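You operate a simulated robot arm through the tools that you are given. There is no shell and no other tool.

You are at the controls of a simulated robot arm. One attempt, no reset.

TASK
Dry the black pellet tray in the oven, then turn the oven off.
Fine: push the lower rack in, shut and latch the door, open the vent, dial to HIGH, wait for the green lamp; the tray stays inside, the vent open.
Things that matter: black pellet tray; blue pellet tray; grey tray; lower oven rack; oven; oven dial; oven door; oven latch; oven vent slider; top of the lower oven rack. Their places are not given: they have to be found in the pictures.

The check looks at the end state, three seconds after you hand in, the way a careful person would. Anything else that was tipped, shoved, dropped, spilled or broken makes it a failure.

THE ROBOT
A 6-joint arm with a two-finger gripper, fixed in place. Base frame: the origin is at the foot of the arm, x ahead of it, y to its left, z up. Units: m, degrees, N and s.
Its first joint turns from -166.0 to 166.0 degrees. Payload 2.45 kg.
The TCP is the grasp point between the finger pads, 0.02 m short of the fingertips. In the tool frame z runs along the fingers and y along their closing line. Largest opening 0.14 m; the body of the gripper starts 0.168 m behind the TCP.
Orientation is told as [roll, pitch, yaw] about the base's x, y, z axes, in that order, counted from this pose: with the fingers straight down and closing along the base's y, the tool's x points along the base's -x, its y along +y and its z along -z.

THE INTERFACE
- The arm moves only by the tool step_arm. Its argument "targets" is a list of rows, each a list of 2 entries, a list of its own where there are three numbers: the shift along the base's x, y, z in m, then the turn, a rotation vector about the base's x, y, z in degrees. In form: [[[dx, dy, dz], [rx, ry, rz]], ...]. A call has 1 to 20 rows; each row is the pose to reach, as a shift and turn from the pose commanded when the call began. "hand" is the finger opening in m, from 0 to 0.14, set as the call begins (left out, the last holds). Each row takes 0.2 s and may step no farther than 0.05 m and 8.6 degrees from the row before; otherwise, or with a gripper value out of range, the whole call is refused. Where a pose cannot be reached the arm comes as near as it can. A force on the tool above 40 N (or 10 N above the force at the start of the call, whichever is more), or a blocked arm, ends the call early, and 0.2 s more pass. The fingers move at their own pace (about 0.045 m/s each) and stop on an object; they squeeze with about 32 N. The grip force told is the motor's: it shows also when the fingers shut on nothing. Time passes only in rows, and 0.2 s behind the last, so rows that repeat a pose let the fingers close. The reply holds the time, the measured pose of the TCP, the force on the tool along the base axes, the opening and the grip force, in the units named above and with some noise, with the torque about the TCP (base axes, N m) and any sound that the robot's microphone picked up.
- Cameras (640 x 400 px; columns grow to the right, rows downward): "scene" is fixed at [0.4, -0.5011, 1.601]; the picture's right is [1.00, -0.08, 0.00], its down [-0.03, -0.37, -0.93] and it looks along [0.08, 0.92, -0.37] (base axes); focal length 332 px, centre (320, 200). "wrist" rides on the gripper at [0.078, 0.011, -0.209] in the tool frame; the picture's right is [-0.14, 0.99, 0.00], its down [-0.92, -0.13, -0.37] and it looks along [-0.37, -0.05, 0.93] (tool axes); focal length 280 px, centre (320, 200).
- camera(camera): a new picture of that camera. No time passes.
- probe_pixels(camera, pixels): there is no depth. For up to 12 entries [column, row, z] of the newest picture of that camera ("zoom" is the newest enlarged one), the place [x, y] in the base frame at which the ray of that pixel passes the height z, good to about 0.003 m. No time passes.
- zoom(camera, box): a new picture of the part [left, top, right, bottom] of that camera's present view, enlarged. No time passes.
- sign_off(): hands the job in; it is judged then, once.

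Open the gripper and draw the arm clear of the work before you hand the job in, unless the task says otherwise.

The tools are called after "Emit:" by a JSON object that holds its "op" and its "data". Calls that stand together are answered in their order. step_arm: Moves the arm, as the interface text tells. Its arguments: {"type":"object","properties":{"targets":{"type":"array"},"hand":{"type":"number"}},"required":["targets"]} The other tools are called the same way: camera (camera) takes a picture; probe_pixels (camera, pixels) gives the place at which the rays of pixels pass given heights; zoom (camera, box) takes an enlarged picture of a part of a camera's view; sign_off () hands the job in.

At the start:

```text
clock: 0.0
position: [0.3508, 0.3401, 1.4149]
tool_rot: [-0.1, 0.1, 0.1]
force: [0.1, 0.1, -0.5]
moment: [0.02, 0.01, -0.02]
opening: 0.1401
finger_force: 0.1
```

scene: 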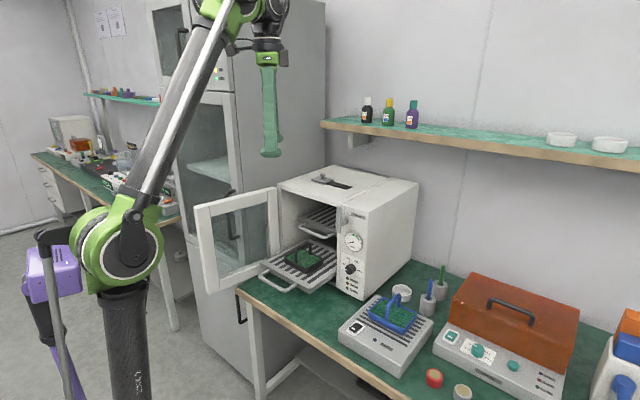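
wrist: 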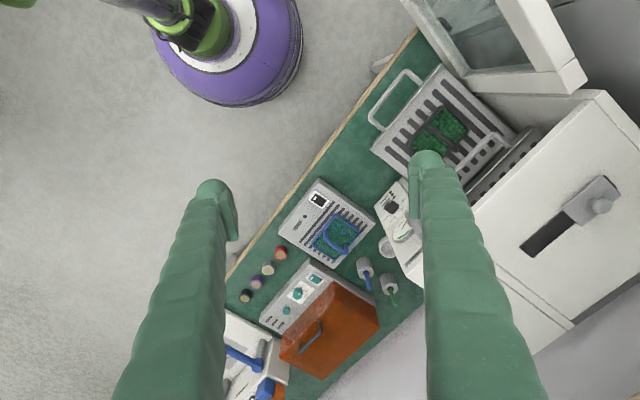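

The scene shows the oven around (345,230) with its door open to the left, and the lower rack pulled out with a tray on it near (303,260). I zoom in for detail.

Emit:
{"op": "zoom", "data": {"camera": "scene", "box": [180, 150, 440, 312]}}

Emit:
{"op": "zoom", "data": {"camera": "wrist", "box": [340, 0, 640, 190]}}

Emit:
{"op": "zoom", "data": {"camera": "scene", "box": [320, 190, 440, 310]}}

```text
2.46 times, centred on (310, 231) of scene
```

zoom: 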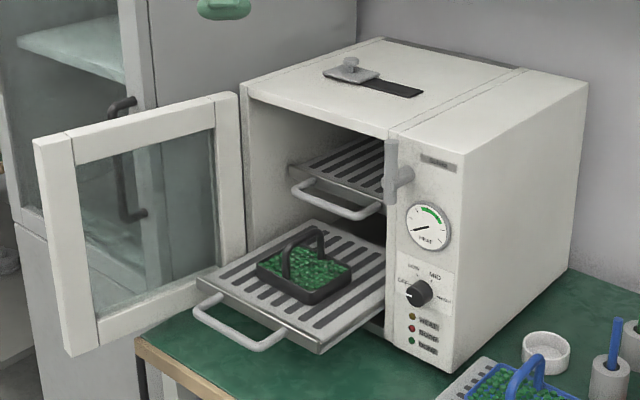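

```text
2.11 times, centred on (490, 95) of wrist
```

zoom: 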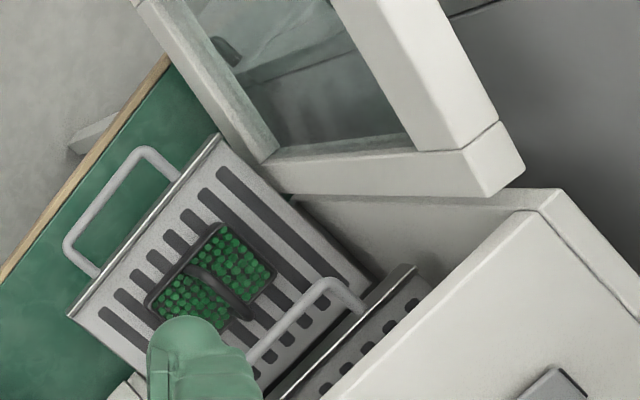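

```text
3.33 times, centred on (380, 250) of scene
```

zoom: 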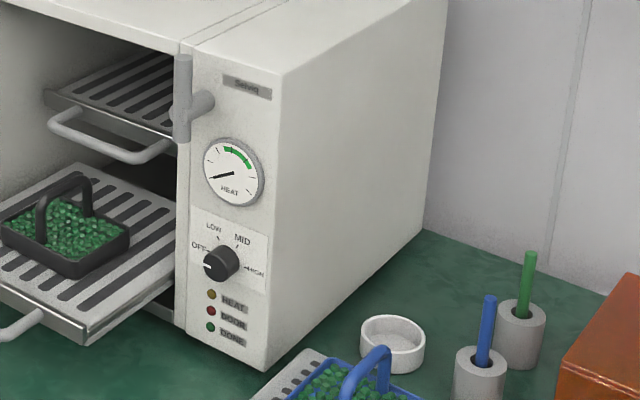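

I triangulate matching features from both cameras: vent knob, rack handle, tray, oven corners, using two heights each.

Emit:
{"op": "probe_pixels", "data": {"camera": "scene", "pixels": [[322, 175, 1.0], [322, 175, 1.2], [418, 183, 1.0], [418, 183, 1.2], [303, 243, 0.8], [303, 243, 1.0], [294, 289, 0.8], [294, 289, 1.0], [339, 207, 1.0], [339, 207, 1.2], [281, 185, 1.0], [281, 185, 1.2]]}}

Emit:
{"op": "probe_pixels", "data": {"camera": "wrist", "pixels": [[598, 205, 1.0], [598, 205, 1.2], [572, 328, 1.0], [572, 328, 1.2], [436, 132, 0.8], [436, 132, 1.0], [376, 124, 0.8], [376, 124, 1.0], [408, 73, 0.8], [408, 73, 1.0], [600, 92, 1.0], [600, 92, 1.2]]}}

Emit:
{"op": "zoom", "data": {"camera": "wrist", "box": [480, 130, 640, 290]}}

Emit:
{"op": "zoom", "data": {"camera": "scene", "box": [290, 160, 370, 210]}}

```text
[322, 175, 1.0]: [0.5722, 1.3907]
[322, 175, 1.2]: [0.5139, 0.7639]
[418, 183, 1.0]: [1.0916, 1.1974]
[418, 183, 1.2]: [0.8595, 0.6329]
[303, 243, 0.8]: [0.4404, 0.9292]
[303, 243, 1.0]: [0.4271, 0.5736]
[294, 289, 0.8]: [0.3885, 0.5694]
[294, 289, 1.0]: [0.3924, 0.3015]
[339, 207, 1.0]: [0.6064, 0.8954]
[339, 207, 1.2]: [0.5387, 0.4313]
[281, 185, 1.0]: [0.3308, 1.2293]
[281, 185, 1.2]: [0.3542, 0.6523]
```

```text
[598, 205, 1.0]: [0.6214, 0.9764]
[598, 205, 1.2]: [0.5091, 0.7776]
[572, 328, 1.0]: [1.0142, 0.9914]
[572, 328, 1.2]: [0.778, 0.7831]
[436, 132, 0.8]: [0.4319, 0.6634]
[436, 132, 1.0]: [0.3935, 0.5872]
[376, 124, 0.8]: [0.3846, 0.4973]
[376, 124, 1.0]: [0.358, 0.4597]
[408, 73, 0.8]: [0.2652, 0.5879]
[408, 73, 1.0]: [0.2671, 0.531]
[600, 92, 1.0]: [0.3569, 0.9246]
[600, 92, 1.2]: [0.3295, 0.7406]
```

```text
2.50 times, centred on (560, 210) of wrist
```

zoom: 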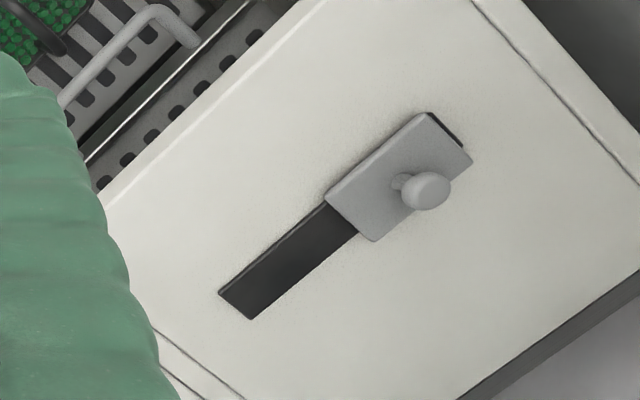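

```text
8.00 times, centred on (330, 185) of scene
```

zoom: 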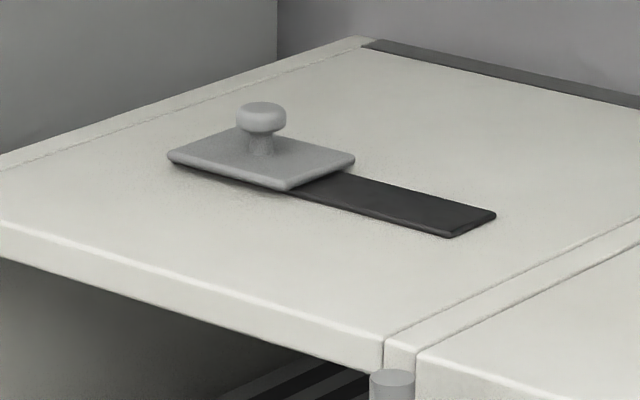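

I triangulate more precisely using the slot corner and other features in zoomed images.

Emit:
{"op": "probe_pixels", "data": {"camera": "scene", "pixels": [[346.9, 189.6, 1.1], [346.9, 189.6, 1.2], [338.1, 206.9, 1.1], [338.1, 206.9, 1.2]]}}

Emit:
{"op": "probe_pixels", "data": {"camera": "wrist", "pixels": [[520, 246.8, 1.1], [520, 246.8, 1.2]]}}

Emit:
{"op": "zoom", "data": {"camera": "wrist", "box": [350, 40, 510, 140]}}

Emit:
{"op": "zoom", "data": {"camera": "scene", "box": [240, 220, 368, 300]}}

Emit:
{"op": "zoom", "data": {"camera": "wrist", "box": [340, 160, 500, 260]}}

```text
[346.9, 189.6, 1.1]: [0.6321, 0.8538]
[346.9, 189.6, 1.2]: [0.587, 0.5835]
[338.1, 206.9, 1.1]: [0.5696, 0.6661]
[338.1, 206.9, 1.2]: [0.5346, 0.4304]
```

```text
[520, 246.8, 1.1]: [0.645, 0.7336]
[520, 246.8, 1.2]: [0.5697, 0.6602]
```

```text
4.00 times, centred on (430, 90) of wrist
```

zoom: 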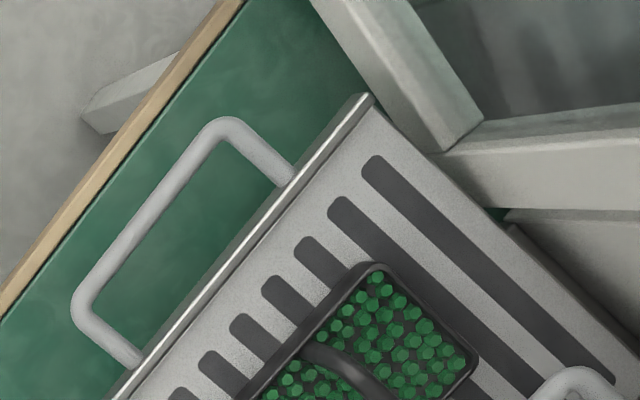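

```text
5.00 times, centred on (304, 260) of scene
```

zoom: 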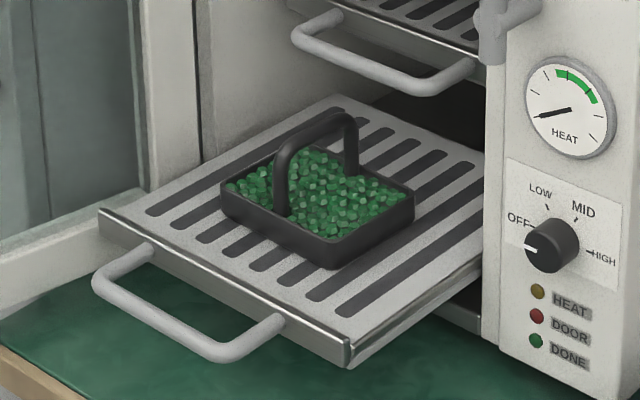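

```text
4.00 times, centred on (420, 210) of wrist
```

zoom: 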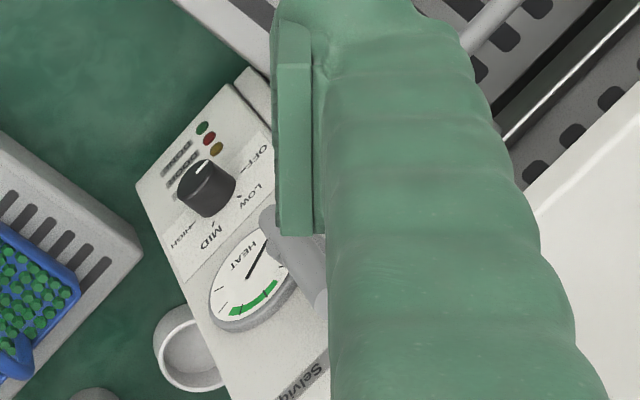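

I triangulate the dial, lamps, handle corners and bottom corner of the oven.

Emit:
{"op": "probe_pixels", "data": {"camera": "scene", "pixels": [[349.2, 268.6, 0.9], [349.2, 268.6, 1.0], [347.4, 288, 0.9], [347.4, 288, 1.0], [347.6, 278.2, 0.9], [347.6, 278.2, 1.0], [260, 278, 0.9], [260, 278, 1.0], [285, 291, 0.9], [285, 291, 1.0], [362.8, 300.9, 0.8], [362.8, 300.9, 0.9]]}}

Emit:
{"op": "probe_pixels", "data": {"camera": "wrist", "pixels": [[392, 205, 0.9], [392, 205, 1.0], [390.25, 192, 0.9], [390.25, 192, 1.0], [394, 197.25, 0.9], [394, 197.25, 1.0], [406.25, 72.5, 0.9], [406.25, 72.5, 1.0], [370.5, 117.5, 0.9], [370.5, 117.5, 1.0], [374.25, 206.25, 0.8], [374.25, 206.25, 0.9]]}}

```text
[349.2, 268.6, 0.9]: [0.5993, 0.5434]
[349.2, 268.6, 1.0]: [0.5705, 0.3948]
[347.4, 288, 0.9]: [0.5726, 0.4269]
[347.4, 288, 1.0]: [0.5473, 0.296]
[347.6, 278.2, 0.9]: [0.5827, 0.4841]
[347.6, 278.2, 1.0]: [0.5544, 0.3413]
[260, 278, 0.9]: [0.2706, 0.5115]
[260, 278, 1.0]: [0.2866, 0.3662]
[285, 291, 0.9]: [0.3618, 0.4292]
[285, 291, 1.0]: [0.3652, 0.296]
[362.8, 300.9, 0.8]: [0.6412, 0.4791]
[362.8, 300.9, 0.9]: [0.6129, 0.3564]
```

```text
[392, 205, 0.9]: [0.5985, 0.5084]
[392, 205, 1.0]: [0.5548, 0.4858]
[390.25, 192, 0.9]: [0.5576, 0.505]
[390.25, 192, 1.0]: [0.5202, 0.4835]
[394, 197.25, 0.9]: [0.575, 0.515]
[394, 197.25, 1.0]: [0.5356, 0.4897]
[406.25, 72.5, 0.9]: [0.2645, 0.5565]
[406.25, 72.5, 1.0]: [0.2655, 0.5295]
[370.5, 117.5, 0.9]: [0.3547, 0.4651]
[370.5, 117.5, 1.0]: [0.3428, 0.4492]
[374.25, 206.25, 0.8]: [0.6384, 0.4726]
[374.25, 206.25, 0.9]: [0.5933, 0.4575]
```

From triangulation: the oven front faces the robot (outward normal ≈(-0.7,-0.7)), oven top z≈1.155, table≈0.80, dial ≈(0.589,0.502,0.928), rack handle corners ≈(0.264,0.567,0.862) and (0.359,0.470,0.869). I yaw the tool 45° to line up with the oven and close the fingers.

Emit:
{"op": "step_arm", "data": {"targets": [[[0, 0, 0], [0, 0, 7.5]], [[0, 0, 0], [0, 0, 15]], [[0, 0, 0], [0, 0, 22.5]], [[0, 0, 0], [0, 0, 30]], [[0, 0, 0], [0, 0, 37.5]], [[0, 0, 0], [0, 0, 45]]], "hand": 0.0}}

Emit:
{"op": "camera", "data": {"camera": "wrist"}}

Emit:
{"op": "camera", "data": {"camera": "scene"}}

```text
clock: 1.4
position: [0.3502, 0.3397, 1.4147]
tool_rot: [0.0, -0.1, 45.1]
force: [-0.2, 0.3, 0.4]
moment: [-0.01, 0.01, 0.0]
opening: 0.0155
finger_force: 0.1
```

```text
taken
```

wrist: 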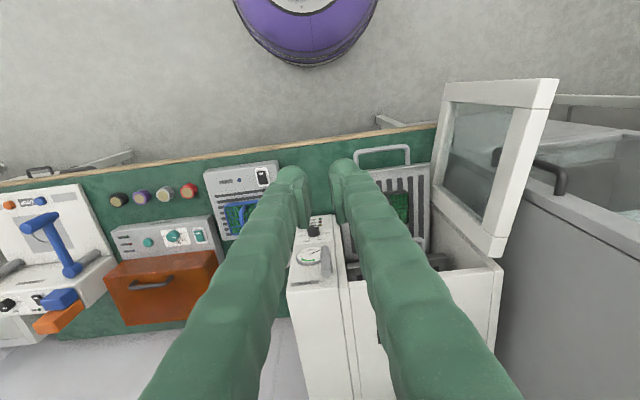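

```text
taken
```

scene: 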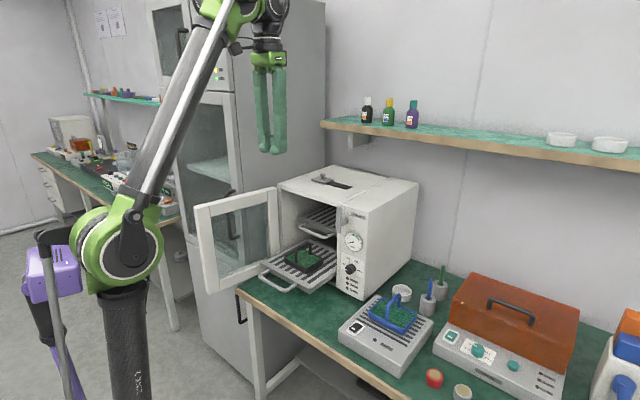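

The view is aligned with the oven. I zoom on the door and its corners, and on the latch/dial region.

Emit:
{"op": "zoom", "data": {"camera": "wrist", "box": [400, 60, 600, 285]}}

Emit:
{"op": "zoom", "data": {"camera": "wrist", "box": [270, 190, 400, 280]}}

Emit:
{"op": "zoom", "data": {"camera": "scene", "box": [185, 170, 297, 300]}}

```text
1.78 times, centred on (500, 172) of wrist
```

zoom: 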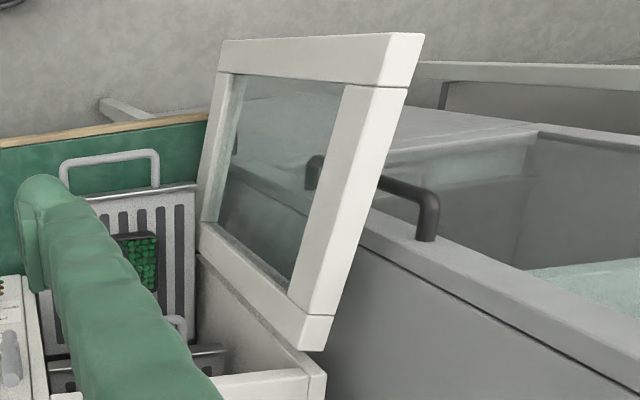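

```text
4.44 times, centred on (335, 235) of wrist
```

zoom: 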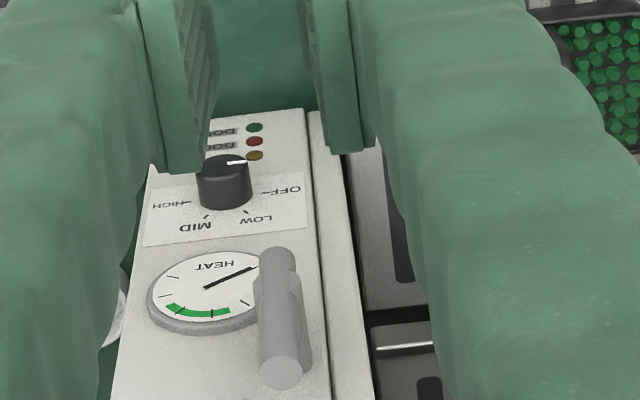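

```text
3.08 times, centred on (241, 235) of scene
```

zoom: 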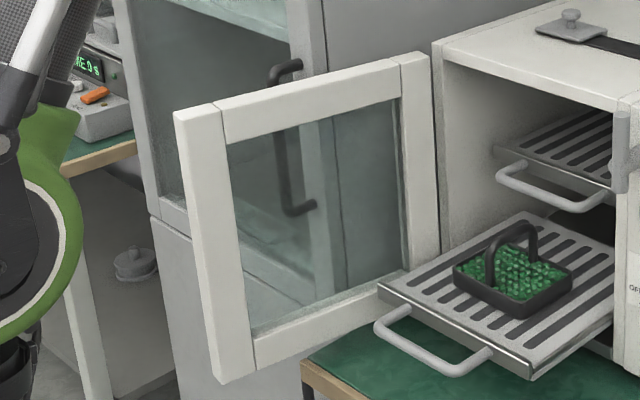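

I triangulate the door's free top corner, hinge corner, latch bar and dial.

Emit:
{"op": "probe_pixels", "data": {"camera": "scene", "pixels": [[193.3, 206.4, 1.05], [193.3, 206.4, 1.15], [275.1, 187.9, 1.05], [275.1, 187.9, 1.15], [283, 183, 1.15], [415, 186, 1.15], [338, 207, 1.15], [213, 295, 0.85], [213, 295, 0.95]]}}

Emit:
{"op": "probe_pixels", "data": {"camera": "wrist", "pixels": [[559, 78.2, 1.05], [559, 78.2, 1.15], [542, 78.5, 1.15], [505.6, 236.6, 1.15], [502.8, 256, 1.15], [494, 268, 1.15], [503, 268, 1.15], [313.4, 231.9, 0.9], [313.4, 231.9, 1.0], [326.5, 272.8, 1.05], [326.5, 272.8, 1.1], [326.5, 272.8, 1.15]]}}

```text
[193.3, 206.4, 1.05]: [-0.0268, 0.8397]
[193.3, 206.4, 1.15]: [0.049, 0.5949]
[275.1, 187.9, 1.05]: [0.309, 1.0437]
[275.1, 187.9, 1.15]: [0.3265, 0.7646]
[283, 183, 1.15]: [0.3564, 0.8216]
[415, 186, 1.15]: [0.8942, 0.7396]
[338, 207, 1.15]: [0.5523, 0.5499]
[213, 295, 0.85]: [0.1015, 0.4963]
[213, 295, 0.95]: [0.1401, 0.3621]
```

```text
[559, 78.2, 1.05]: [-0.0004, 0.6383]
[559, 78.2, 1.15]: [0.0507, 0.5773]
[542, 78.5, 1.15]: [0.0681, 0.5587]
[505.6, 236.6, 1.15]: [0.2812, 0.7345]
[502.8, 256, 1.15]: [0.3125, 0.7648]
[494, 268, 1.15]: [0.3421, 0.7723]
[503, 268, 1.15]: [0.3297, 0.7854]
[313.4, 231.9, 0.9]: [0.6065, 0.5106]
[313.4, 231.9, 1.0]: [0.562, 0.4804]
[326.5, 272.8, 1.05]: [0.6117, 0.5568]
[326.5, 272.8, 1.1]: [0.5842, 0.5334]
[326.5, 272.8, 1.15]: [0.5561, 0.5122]
```

Oven front plane is f=0.78 (f along (0.707,0.707)), hinge at s≈-0.315, panel gap s≈0, right corner s≈0.117. I triangulate the latch bar's lower end, rack edges and the slider further.

Emit:
{"op": "probe_pixels", "data": {"camera": "scene", "pixels": [[338.9, 232, 1.0], [338.9, 232, 1.1], [338.9, 207.6, 1.15], [338.9, 207.6, 1.2], [345.5, 220.9, 1.0], [345.5, 220.9, 1.1], [309.6, 332, 0.8], [260, 278, 0.862], [312, 287, 0.87], [262.4, 264.7, 0.87]]}}

Emit:
{"op": "probe_pixels", "data": {"camera": "wrist", "pixels": [[324.9, 247.4, 1.0], [324.9, 247.4, 1.1], [326.5, 273.5, 1.15], [326.5, 273.5, 1.2]]}}

Emit:
{"op": "zoom", "data": {"camera": "wrist", "box": [340, 130, 460, 205]}}

```text
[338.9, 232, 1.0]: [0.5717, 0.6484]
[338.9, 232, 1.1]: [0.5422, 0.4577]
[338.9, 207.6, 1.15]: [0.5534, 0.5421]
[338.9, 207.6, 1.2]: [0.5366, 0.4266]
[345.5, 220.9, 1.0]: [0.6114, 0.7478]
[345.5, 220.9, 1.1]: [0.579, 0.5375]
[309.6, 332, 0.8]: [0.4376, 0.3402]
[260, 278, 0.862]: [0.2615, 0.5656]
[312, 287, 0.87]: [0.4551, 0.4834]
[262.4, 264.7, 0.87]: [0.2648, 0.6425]
```

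```text
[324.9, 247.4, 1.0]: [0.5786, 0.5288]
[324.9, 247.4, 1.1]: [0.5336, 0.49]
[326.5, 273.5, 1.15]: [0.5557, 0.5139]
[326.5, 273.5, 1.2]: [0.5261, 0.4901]
```

```text
5.33 times, centred on (400, 168) of wrist
```

zoom: 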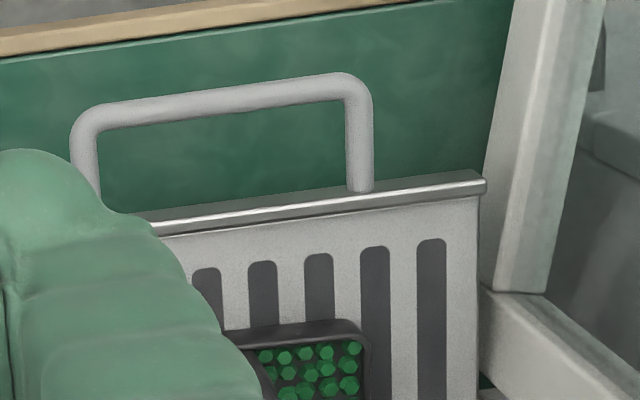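

I triangulate the upper rack's handle to learn how far a fully-inserted rack sits.

Emit:
{"op": "zoom", "data": {"camera": "wrist", "box": [380, 210, 476, 270]}}

Emit:
{"op": "probe_pixels", "data": {"camera": "scene", "pixels": [[299, 226, 0.95], [299, 226, 1.05]]}}

Emit:
{"op": "probe_pixels", "data": {"camera": "wrist", "pixels": [[421, 237, 0.95], [421, 237, 1.05]]}}

```text
6.67 times, centred on (428, 240) of wrist
```

zoom: 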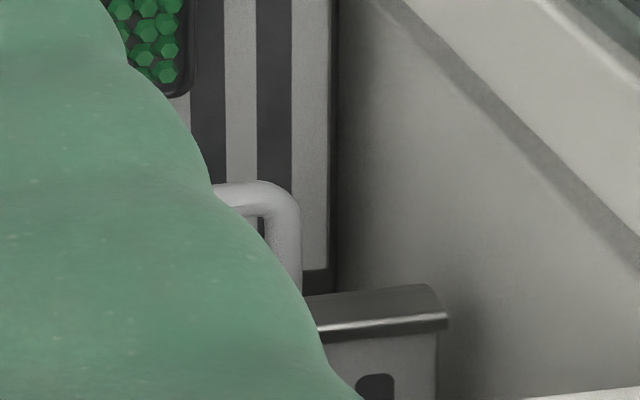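

```text
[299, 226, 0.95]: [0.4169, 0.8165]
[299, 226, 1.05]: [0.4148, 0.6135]
```

```text
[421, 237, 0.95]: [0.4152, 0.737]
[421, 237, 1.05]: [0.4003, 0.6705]
```

A fully inserted rack has its handle at f≈0.785; the lower one is at f≈0.586, s≈-0.146, z≈0.865. I move over the area in front of the handle and start descending to see how low/near the arm can reach.

Emit:
{"op": "step_arm", "data": {"targets": [[[-0.02, 0.04, 0], [0, 0, 0]], [[-0.04, 0.08, 0], [0, 0, 0]], [[-0.055, 0.115, 0], [0, 0, 0]], [[-0.07, 0.145, 0], [0, 0, 0]], [[-0.07, 0.145, -0.05], [0, 0, 0]], [[-0.07, 0.145, -0.1], [0, 0, 0]], [[-0.07, 0.145, -0.15], [0, 0, 0]], [[-0.07, 0.145, -0.2], [0, 0, 0]]], "hand": 0.05}}

Emit:
{"op": "camera", "data": {"camera": "scene"}}

Emit:
{"op": "camera", "data": {"camera": "wrist"}}

```text
clock: 3.2
position: [0.2811, 0.485, 1.2142]
tool_rot: [0.0, 0.0, 45.0]
force: [-0.7, 0.4, 0.1]
moment: [-0.01, 0.03, 0.01]
opening: 0.05
finger_force: 0.1
```

```text
taken
```

scene: 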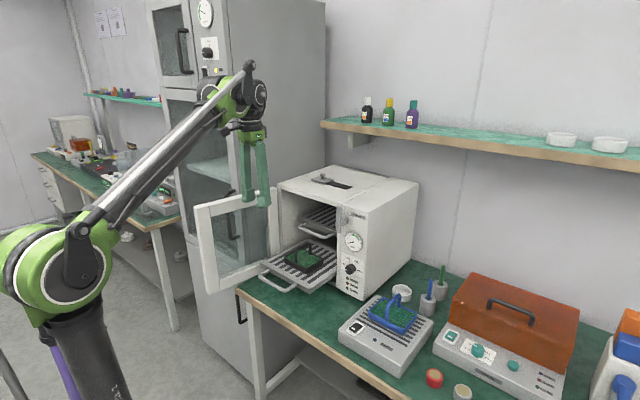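

```text
taken
```

wrist: 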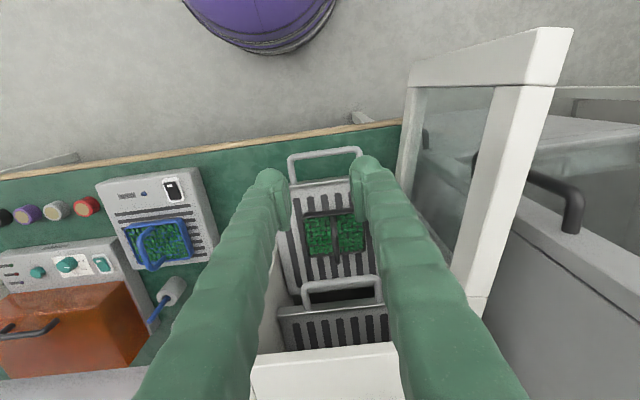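

The pose was reached exactly at f≈0.542, s≈-0.144. I continue straight down in front of the handle to z≈0.87.

Emit:
{"op": "step_arm", "data": {"targets": [[[0, 0, -0.05], [0, 0, 0]], [[0, 0, -0.1], [0, 0, 0]], [[0, 0, -0.15], [0, 0, 0]], [[0, 0, -0.2], [0, 0, 0]], [[0, 0, -0.25], [0, 0, 0]]]}}

Emit:
{"op": "camera", "data": {"camera": "scene"}}

Emit:
{"op": "camera", "data": {"camera": "wrist"}}

```text
clock: 4.4
position: [0.2814, 0.4837, 0.9644]
tool_rot: [0.0, 0.1, 45.0]
force: [-0.3, 0.1, -0.6]
moment: [0.01, -0.05, 0.0]
opening: 0.0501
finger_force: 0.1
```

```text
taken
```

scene: 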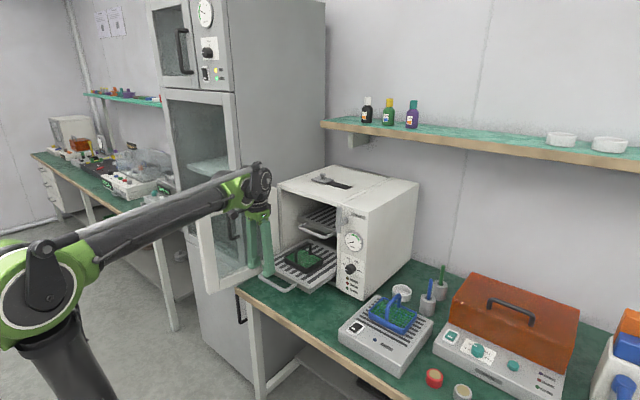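

```text
taken
```

wrist: 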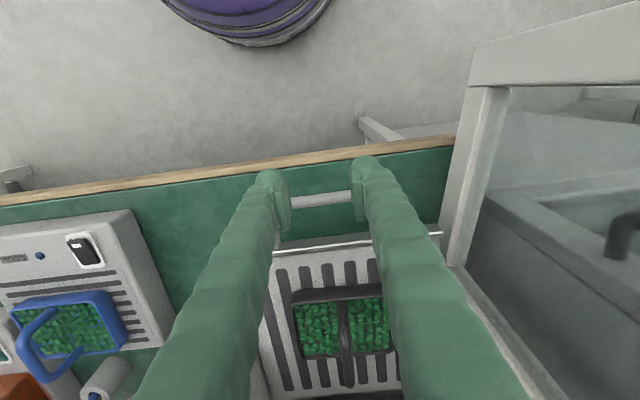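

The arm reaches here fine. I go down to handle height and take a look before pushing.

Emit:
{"op": "step_arm", "data": {"targets": [[[0, 0, -0.04], [0, 0, 0]], [[0, 0, -0.075], [0, 0, 0]], [[0, 0, -0.098], [0, 0, 0]]]}}

Emit:
{"op": "zoom", "data": {"camera": "scene", "box": [220, 190, 348, 300]}}

Emit:
{"op": "camera", "data": {"camera": "wrist"}}

```text
clock: 5.2
position: [0.2807, 0.4872, 0.8657]
tool_rot: [0.0, 0.0, 45.0]
force: [0.1, -0.4, -1.3]
moment: [-0.01, -0.03, -0.01]
opening: 0.0499
finger_force: 0.1
```

```text
3.64 times, centred on (284, 245) of scene
```

zoom: 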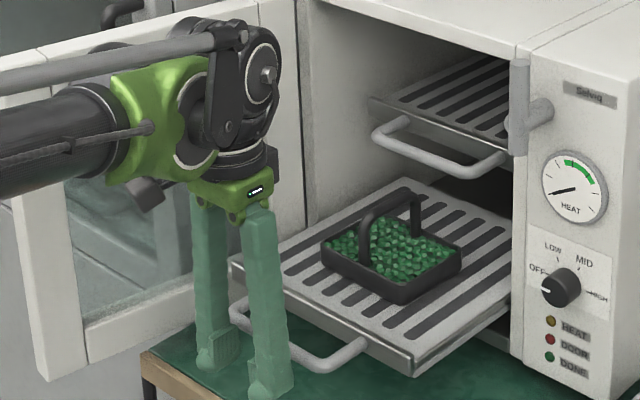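

```text
taken
```

wrist: 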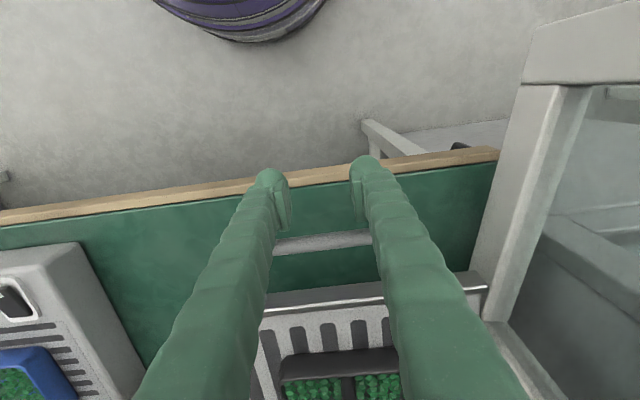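

Fingers are in front of the handle. I push slowly along (0.707,0.707) by 0.12 m.

Emit:
{"op": "step_arm", "data": {"targets": [[[0.007, 0.007, 0], [0, 0, 0]], [[0.014, 0.014, 0], [0, 0, 0]], [[0.02, 0.02, 0], [0, 0, 0]], [[0.026, 0.026, 0], [0, 0, 0]], [[0.033, 0.033, 0], [0, 0, 0]], [[0.04, 0.04, 0], [0, 0, 0]], [[0.047, 0.047, 0], [0, 0, 0]], [[0.054, 0.054, 0], [0, 0, 0]], [[0.061, 0.061, 0], [0, 0, 0]], [[0.068, 0.068, 0], [0, 0, 0]], [[0.075, 0.075, 0], [0, 0, 0]], [[0.081, 0.081, 0], [0, 0, 0]], [[0.085, 0.085, 0], [0, 0, 0]]]}}

Emit:
{"op": "zoom", "data": {"camera": "scene", "box": [220, 190, 348, 300]}}

Emit:
{"op": "camera", "data": {"camera": "wrist"}}

```text
clock: 8.0
position: [0.3647, 0.5709, 0.8664]
tool_rot: [-0.1, 0.0, 45.1]
force: [-0.6, -0.5, -0.1]
moment: [0.02, 0.0, 0.0]
opening: 0.0497
finger_force: 0.1
```

```text
3.64 times, centred on (284, 245) of scene
```

zoom: 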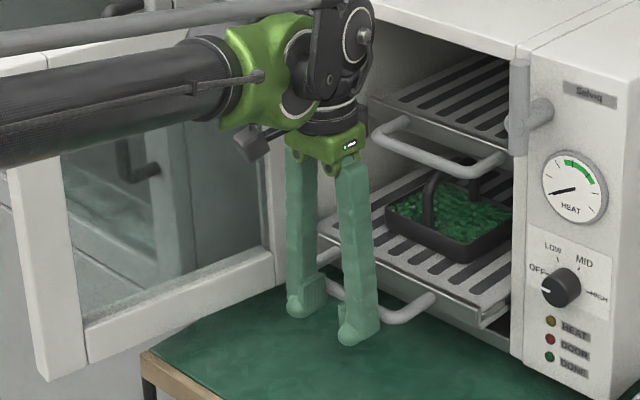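

```text
taken
```

wrist: 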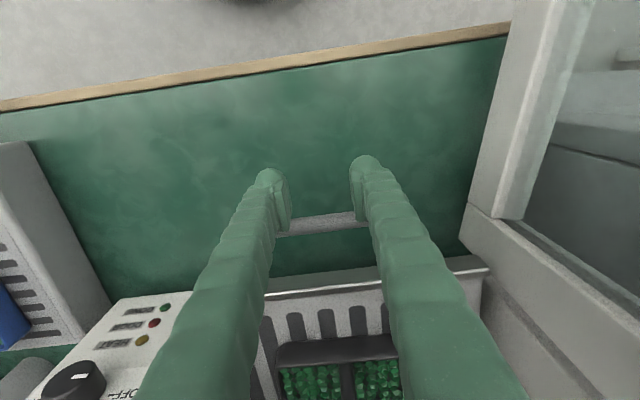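

The rack moved 0.1 m with negligible force and the tray rides along. I now tilt the fingers forward 30° so that the hand stays clear of the oven's front, then push on.

Emit:
{"op": "step_arm", "data": {"targets": [[[0, 0, 0], [5.3, -5.3, 0]], [[0, 0, 0], [10.6, -10.6, 0]], [[0, 0, 0], [15.9, -15.9, 0]], [[0, 0, 0], [21.2, -21.2, 0]]]}}

Emit:
{"op": "zoom", "data": {"camera": "scene", "box": [220, 190, 348, 300]}}

Emit:
{"op": "camera", "data": {"camera": "wrist"}}

```text
clock: 9.0
position: [0.3663, 0.5696, 0.8649]
tool_rot: [0.1, -30.1, 45.0]
force: [0.5, -0.3, -0.6]
moment: [0.02, 0.02, -0.04]
opening: 0.05
finger_force: 0.0
```

```text
3.64 times, centred on (284, 245) of scene
```

zoom: 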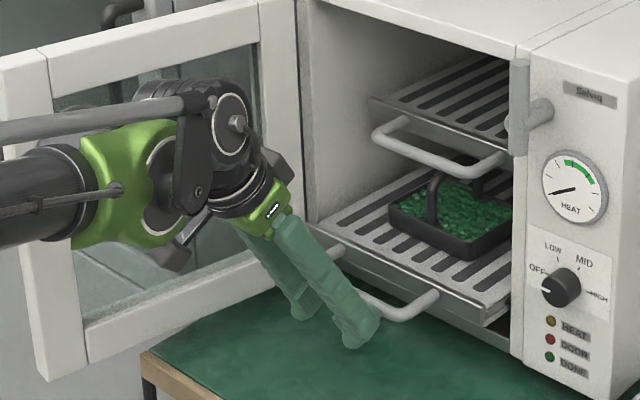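

```text
taken
```

wrist: 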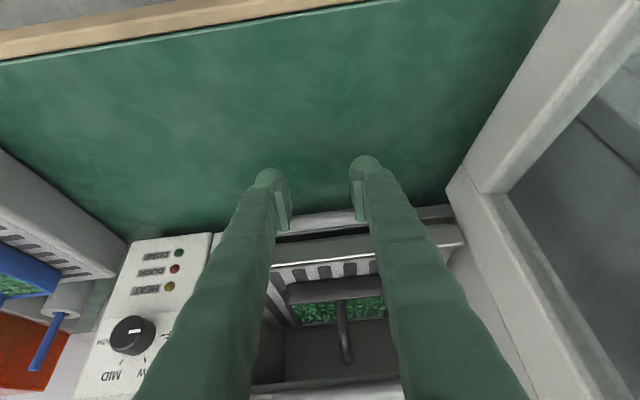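

Clear geometry. I push another ~0.10 m slowly.

Emit:
{"op": "step_arm", "data": {"targets": [[[0.006, 0.006, 0], [0, 0, 0]], [[0.012, 0.012, 0], [0, 0, 0]], [[0.019, 0.019, 0], [0, 0, 0]], [[0.026, 0.026, 0], [0, 0, 0]], [[0.033, 0.033, 0], [0, 0, 0]], [[0.04, 0.04, 0], [0, 0, 0]], [[0.047, 0.047, 0], [0, 0, 0]], [[0.053, 0.053, 0], [0, 0, 0]], [[0.058, 0.058, 0], [0, 0, 0]], [[0.063, 0.063, 0], [0, 0, 0]], [[0.067, 0.067, 0], [0, 0, 0]], [[0.07, 0.07, 0], [0, 0, 0]]]}}

Emit:
{"op": "zoom", "data": {"camera": "scene", "box": [240, 190, 368, 300]}}

Emit:
{"op": "camera", "data": {"camera": "wrist"}}

```text
clock: 11.6
position: [0.4362, 0.6413, 0.8673]
tool_rot: [-0.1, -30.0, 45.0]
force: [-0.6, 0.1, 0.0]
moment: [0.03, -0.01, -0.03]
opening: 0.05
finger_force: 0.0
```

```text
3.64 times, centred on (304, 245) of scene
```

zoom: 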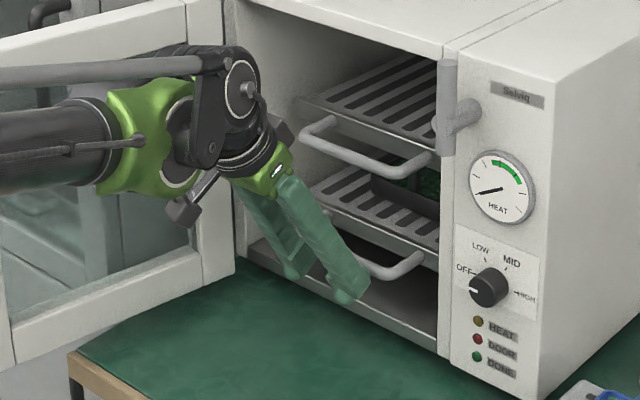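

```text
taken
```

wrist: 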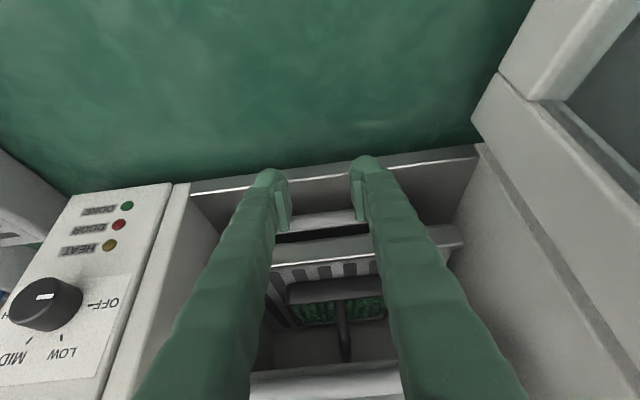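

The handle is now roughly under the upper rack's handle with no resistance yet. I push in tiny steps to feel for the stop.

Emit:
{"op": "step_arm", "data": {"targets": [[[0.002, 0.002, 0], [0, 0, 0]], [[0.004, 0.004, 0], [0, 0, 0]], [[0.006, 0.006, 0], [0, 0, 0]], [[0.008, 0.008, 0], [0, 0, 0]], [[0.01, 0.01, 0], [0, 0, 0]]]}}

Emit:
{"op": "zoom", "data": {"camera": "scene", "box": [240, 190, 368, 300]}}

```text
clock: 12.8
position: [0.4437, 0.6489, 0.8663]
tool_rot: [-0.1, -30.0, 45.0]
force: [-15.2, -16.6, -1.7]
moment: [-0.02, 0.0, -0.08]
opening: 0.0502
finger_force: 0.1
```

```text
3.64 times, centred on (304, 245) of scene
```

zoom: 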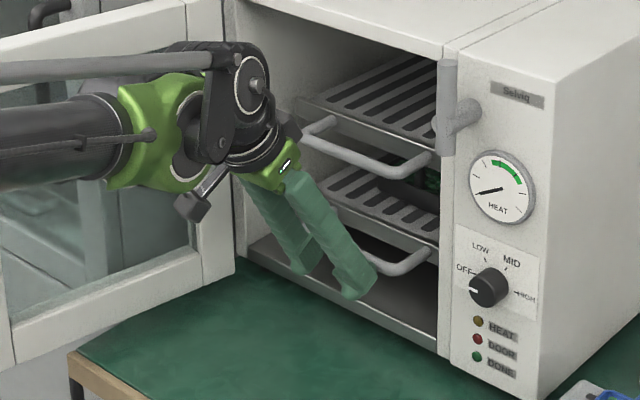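

The stop was felt (≈22 N) at TCP f≈0.772; the rack is fully in. I retreat, straighten the tool and rise.

Emit:
{"op": "step_arm", "data": {"targets": [[[-0.02, -0.02, 0], [0, 0, 0]], [[-0.05, -0.05, 0], [0, 0, 0]], [[-0.08, -0.08, 0.0], [0, 0, 0]], [[-0.1, -0.1, 0.02], [-5.3, 5.3, 0]], [[-0.1, -0.1, 0.06], [-10.6, 10.6, 0]], [[-0.1, -0.1, 0.1], [-15.9, 15.9, 0]], [[-0.1, -0.1, 0.15], [-21.2, 21.2, 0]], [[-0.1, -0.1, 0.2], [-21.2, 21.2, 0]], [[-0.1, -0.1, 0.25], [-21.2, 21.2, 0]], [[-0.1, -0.1, 0.3], [-21.2, 21.2, 0]], [[-0.1, -0.1, 0.35], [-21.2, 21.2, 0]], [[-0.1, -0.1, 0.4], [-21.2, 21.2, 0]]], "hand": 0.0}}

Emit:
{"op": "camera", "data": {"camera": "wrist"}}

Emit:
{"op": "zoom", "data": {"camera": "scene", "box": [160, 150, 400, 300]}}

```text
clock: 15.4
position: [0.345, 0.5505, 1.2662]
tool_rot: [0.0, 0.0, 44.9]
force: [0.5, -0.9, 0.2]
moment: [0.0, 0.0, 0.0]
opening: 0.0002
finger_force: 29.3
```

```text
taken
```

wrist: 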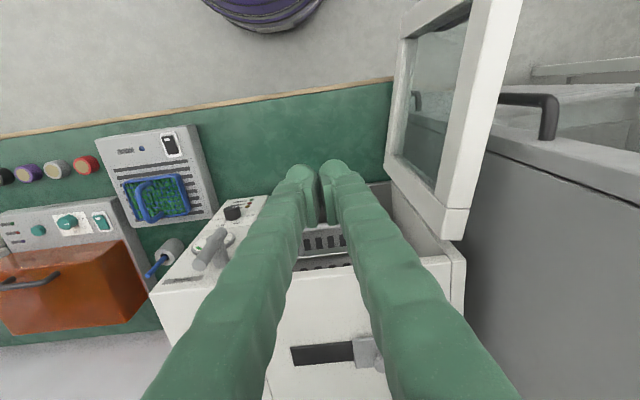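

```text
2.67 times, centred on (280, 225) of scene
```

zoom: 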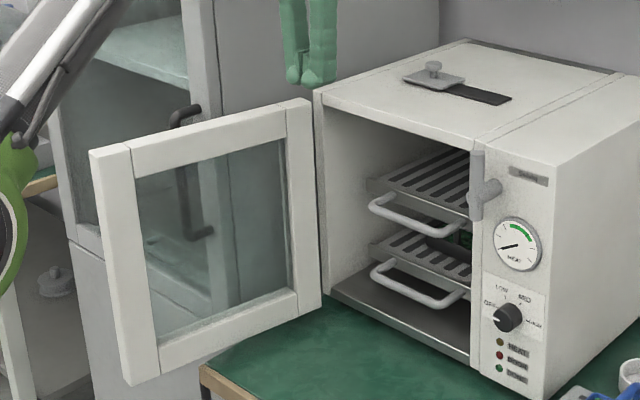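

I triangulate the cabinet handle's top and edge, as the hand must pass between it and the door.

Emit:
{"op": "probe_pixels", "data": {"camera": "scene", "pixels": [[229.4, 191.5, 1.0], [229.4, 191.5, 1.1], [229.4, 191.5, 1.2], [193.5, 206.2, 1.15], [275, 188, 1.15]]}}

Emit:
{"op": "probe_pixels", "data": {"camera": "wrist", "pixels": [[553, 97, 1.0], [553, 97, 1.1], [553, 97, 1.2], [545, 137, 1.1], [545, 137, 1.0], [468, 212, 1.15], [465, 240, 1.15], [446, 234, 1.15], [520, 0, 1.15], [460, 262, 1.15]]}}

Emit:
{"op": "zoom", "data": {"camera": "wrist", "box": [400, -30, 640, 270]}}

```text
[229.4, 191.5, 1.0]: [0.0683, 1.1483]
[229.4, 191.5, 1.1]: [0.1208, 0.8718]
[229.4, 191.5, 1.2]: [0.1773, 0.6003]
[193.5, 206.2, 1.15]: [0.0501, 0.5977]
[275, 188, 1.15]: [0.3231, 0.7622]
```

```text
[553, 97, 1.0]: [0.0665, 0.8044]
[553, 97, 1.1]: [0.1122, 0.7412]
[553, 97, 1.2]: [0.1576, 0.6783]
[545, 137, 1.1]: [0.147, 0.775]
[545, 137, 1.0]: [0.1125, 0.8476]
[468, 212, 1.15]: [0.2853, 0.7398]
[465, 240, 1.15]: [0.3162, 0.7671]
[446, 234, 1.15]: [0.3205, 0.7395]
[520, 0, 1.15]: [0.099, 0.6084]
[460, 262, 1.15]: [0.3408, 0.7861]
```

```text
refused: -30 is not a number from 0 to 400
```

I zoom into the wrist view for the door/cabinet gap.

Emit:
{"op": "zoom", "data": {"camera": "wrist", "box": [390, 0, 640, 156]}}

Emit:
{"op": "zoom", "data": {"camera": "scene", "box": [150, 130, 310, 310]}}

```text
2.56 times, centred on (515, 78) of wrist
```

zoom: 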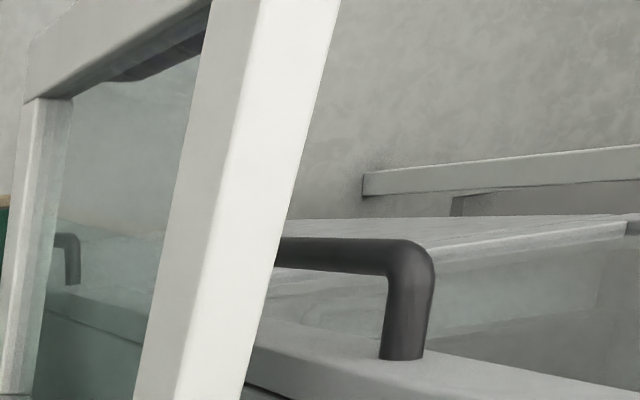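

```text
2.22 times, centred on (230, 220) of scene
```

zoom: 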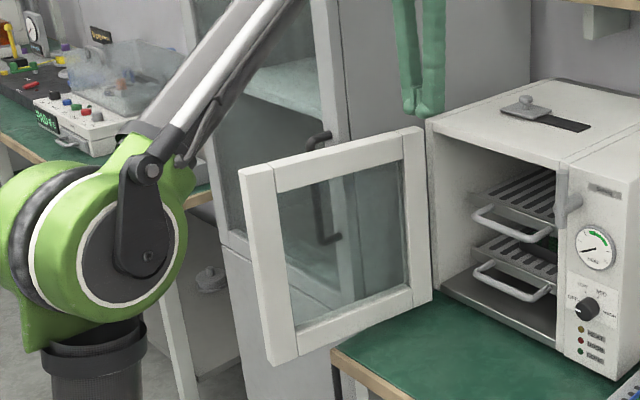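

The cabinet handle is at about (0.15,0.70) up to z≈1.16, the door's free end at about (0.05,0.577). I carry the closed fingers over the door's top to (0.042,0.636), outside the free end, staying high.

Emit:
{"op": "step_arm", "data": {"targets": [[[-0.045, 0.012, 0.02], [0, 0, 0]], [[-0.09, 0.025, 0.02], [0, 0, 0]], [[-0.135, 0.038, 0.02], [0, 0, 0]], [[-0.18, 0.051, 0.02], [0, 0, 0]], [[-0.225, 0.064, 0.02], [0, 0, 0]], [[-0.27, 0.076, 0.02], [0, 0, 0]], [[-0.303, 0.0855, 0.02], [0, 0, 0]]]}}

Emit:
{"op": "camera", "data": {"camera": "wrist"}}

Emit:
{"op": "camera", "data": {"camera": "scene"}}

```text
refused: row 1 steps farther than a row can; nothing moved
```

```text
taken
```

wrist: 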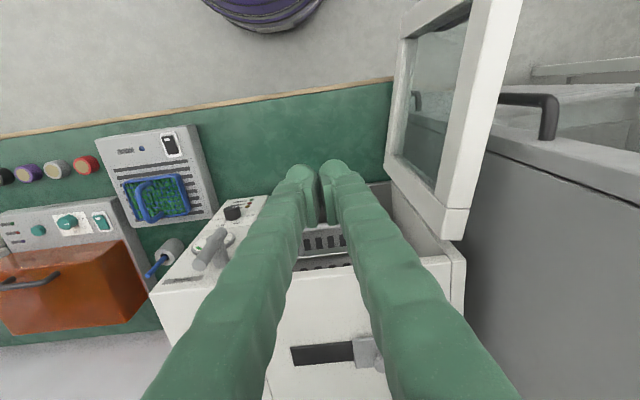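

```text
taken
```

scene: 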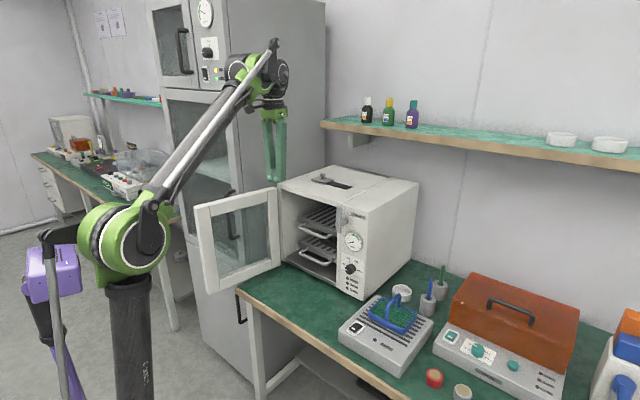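

The step was slightly too long; I use smaller rows with the same route.

Emit:
{"op": "step_arm", "data": {"targets": [[[-0.02, 0.006, 0.02], [0, 0, 0]], [[-0.065, 0.018, 0.02], [0, 0, 0]], [[-0.11, 0.031, 0.02], [0, 0, 0]], [[-0.155, 0.044, 0.02], [0, 0, 0]], [[-0.2, 0.057, 0.02], [0, 0, 0]], [[-0.245, 0.07, 0.02], [0, 0, 0]], [[-0.285, 0.081, 0.02], [0, 0, 0]], [[-0.303, 0.0855, 0.02], [0, 0, 0]]]}}

Emit:
{"op": "camera", "data": {"camera": "wrist"}}

Emit:
{"op": "camera", "data": {"camera": "scene"}}

```text
clock: 17.2
position: [0.0401, 0.6361, 1.2846]
tool_rot: [0.0, 0.0, 45.0]
force: [-0.7, -0.3, -0.4]
moment: [-0.01, 0.04, -0.04]
opening: 0.0
finger_force: 29.5
```

```text
taken
```

wrist: 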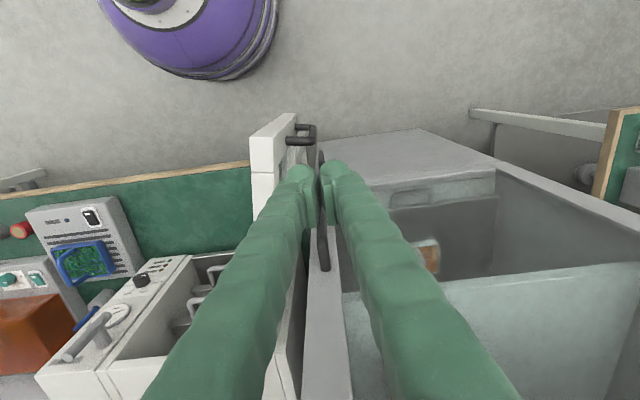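

```text
taken
```

scene: 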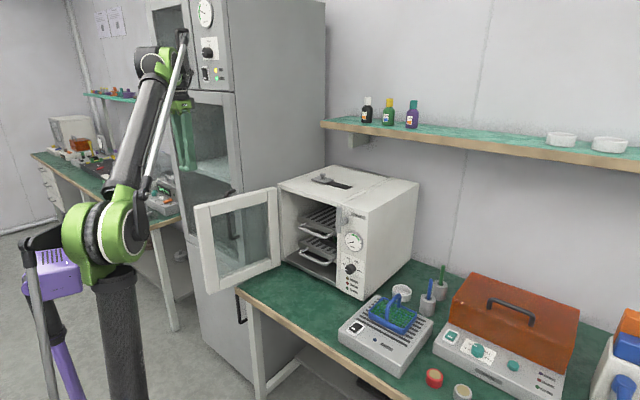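

The door is seen edge-on near (270,140) with dark handles close by. I zoom to separate the door's handle from the cabinet's.

Emit:
{"op": "zoom", "data": {"camera": "wrist", "box": [230, 90, 390, 190]}}

Emit:
{"op": "zoom", "data": {"camera": "scene", "box": [140, 80, 300, 310]}}

Emit:
{"op": "zoom", "data": {"camera": "wrist", "box": [230, 190, 390, 290]}}

```text
4.00 times, centred on (310, 140) of wrist
```

zoom: 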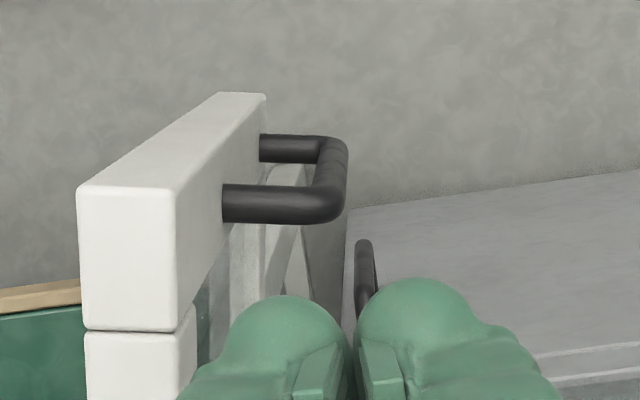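

```text
1.74 times, centred on (220, 195) of scene
```

zoom: 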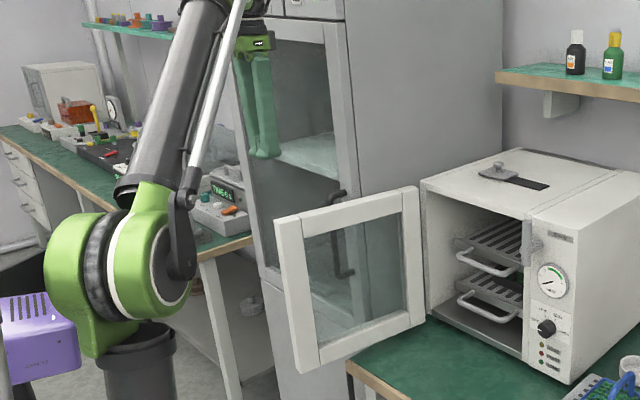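

```text
4.00 times, centred on (310, 240) of wrist
```

zoom: 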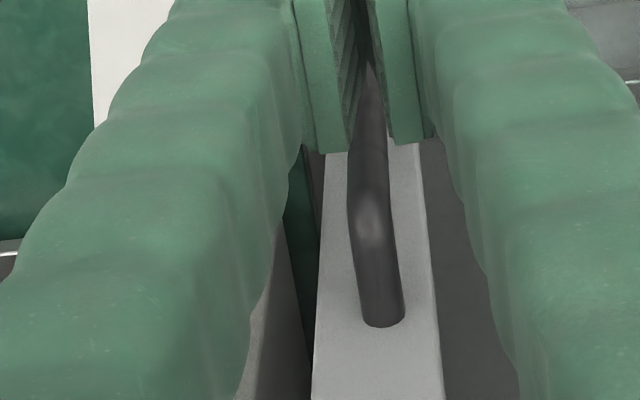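

I probe the door's free-end corners and the door handle's position.

Emit:
{"op": "probe_pixels", "data": {"camera": "wrist", "pixels": [[250.5, 137.5, 1.157], [274, 137.5, 1.157], [251.5, 172.5, 1.157], [279, 172.5, 1.157], [313.75, 141, 1.05], [313.75, 141, 1.1], [286, 141, 1.05], [286, 141, 1.1], [320, 167, 1.16], [325, 267, 1.16]]}}

```text
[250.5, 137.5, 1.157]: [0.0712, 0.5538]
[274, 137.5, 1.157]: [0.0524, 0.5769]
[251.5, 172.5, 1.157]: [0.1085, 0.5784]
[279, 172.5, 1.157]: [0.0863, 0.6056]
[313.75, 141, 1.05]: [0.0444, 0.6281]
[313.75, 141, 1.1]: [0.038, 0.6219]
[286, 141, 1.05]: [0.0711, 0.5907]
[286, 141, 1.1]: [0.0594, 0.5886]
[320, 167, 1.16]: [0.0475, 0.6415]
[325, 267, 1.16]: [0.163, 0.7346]
```

The oven door has its own handle on its outer face (z≈0.91–1.07), about 2 cm from the free end. I descend outside the door to TCP z≈1.115 (tips at 1.095), above that handle but overlapping the door's top rail.

Emit:
{"op": "step_arm", "data": {"targets": [[[0, 0, -0.05], [0, 0, 0]], [[0, 0, -0.1], [0, 0, 0]], [[0, 0, -0.14], [0, 0, 0]], [[0, 0, -0.17], [0, 0, 0]]]}}

Emit:
{"op": "camera", "data": {"camera": "wrist"}}

Emit:
{"op": "zoom", "data": {"camera": "scene", "box": [140, 100, 300, 310]}}

```text
clock: 18.2
position: [0.0423, 0.6361, 1.1159]
tool_rot: [0.0, 0.0, 44.9]
force: [0.9, -0.9, 0.3]
moment: [0.0, 0.0, 0.04]
opening: 0.0
finger_force: 29.9
```

```text
taken
```

wrist: 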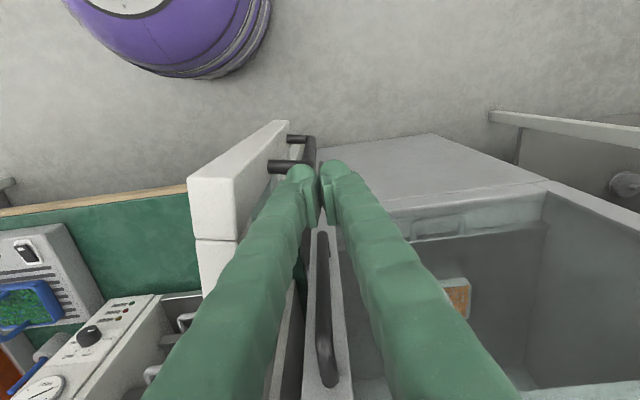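

```text
1.90 times, centred on (220, 205) of scene
```

zoom: 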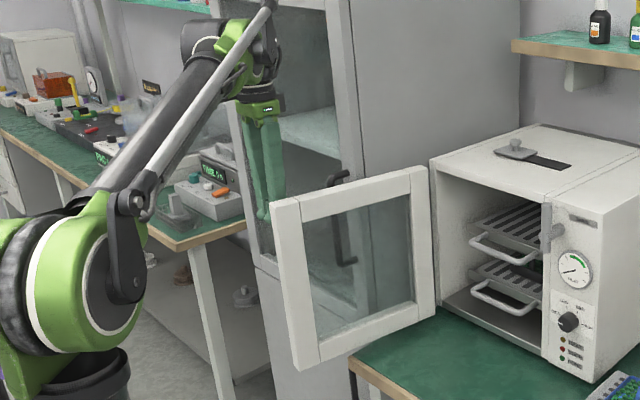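

Fingertips are behind the door's top rail, above its handle. I swing the door along its arc to about 60° open.

Emit:
{"op": "step_arm", "data": {"targets": [[[0.0262, -0.0106, 0], [0, 0, 0]], [[0.0352, -0.0187, 0], [0, 0, 0]], [[0.0442, -0.0315, 0], [0, 0, 0]], [[0.0537, -0.0438, 0], [0, 0, 0]], [[0.0629, -0.0544, 0], [0, 0, 0]], [[0.0721, -0.0646, 0], [0, 0, 0]], [[0.0823, -0.0741, 0], [0, 0, 0]], [[0.0925, -0.0835, 0], [0, 0, 0]], [[0.1037, -0.092, 0], [0, 0, 0]], [[0.1149, -0.1005, 0], [0, 0, 0]], [[0.1269, -0.1078, 0], [0, 0, 0]], [[0.1391, -0.1152, 0], [0, 0, 0]], [[0.1519, -0.1213, 0], [0, 0, 0]], [[0.1648, -0.1275, 0], [0, 0, 0]]]}}

Emit:
{"op": "camera", "data": {"camera": "wrist"}}

Emit:
{"op": "camera", "data": {"camera": "scene"}}

```text
clock: 21.2
position: [0.2064, 0.5074, 1.1162]
tool_rot: [0.0, -0.1, 45.0]
force: [0.0, 0.5, 0.6]
moment: [-0.01, -0.01, 0.0]
opening: 0.0
finger_force: 29.5
```

```text
taken
```

wrist: 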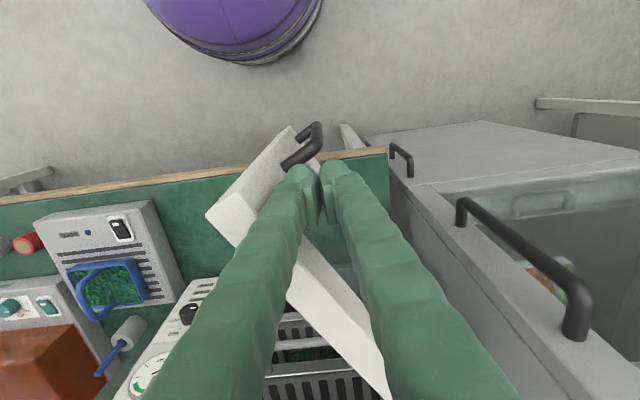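

```text
taken
```

scene: 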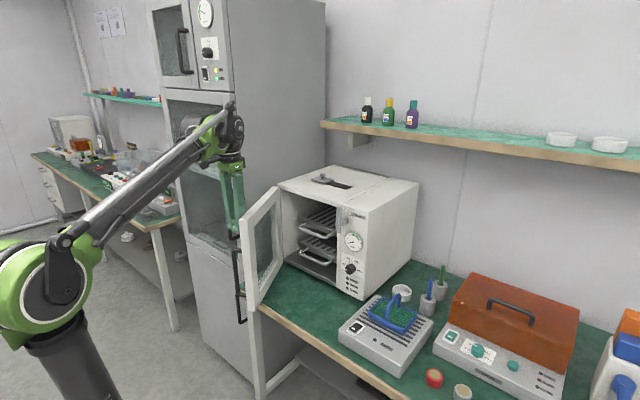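

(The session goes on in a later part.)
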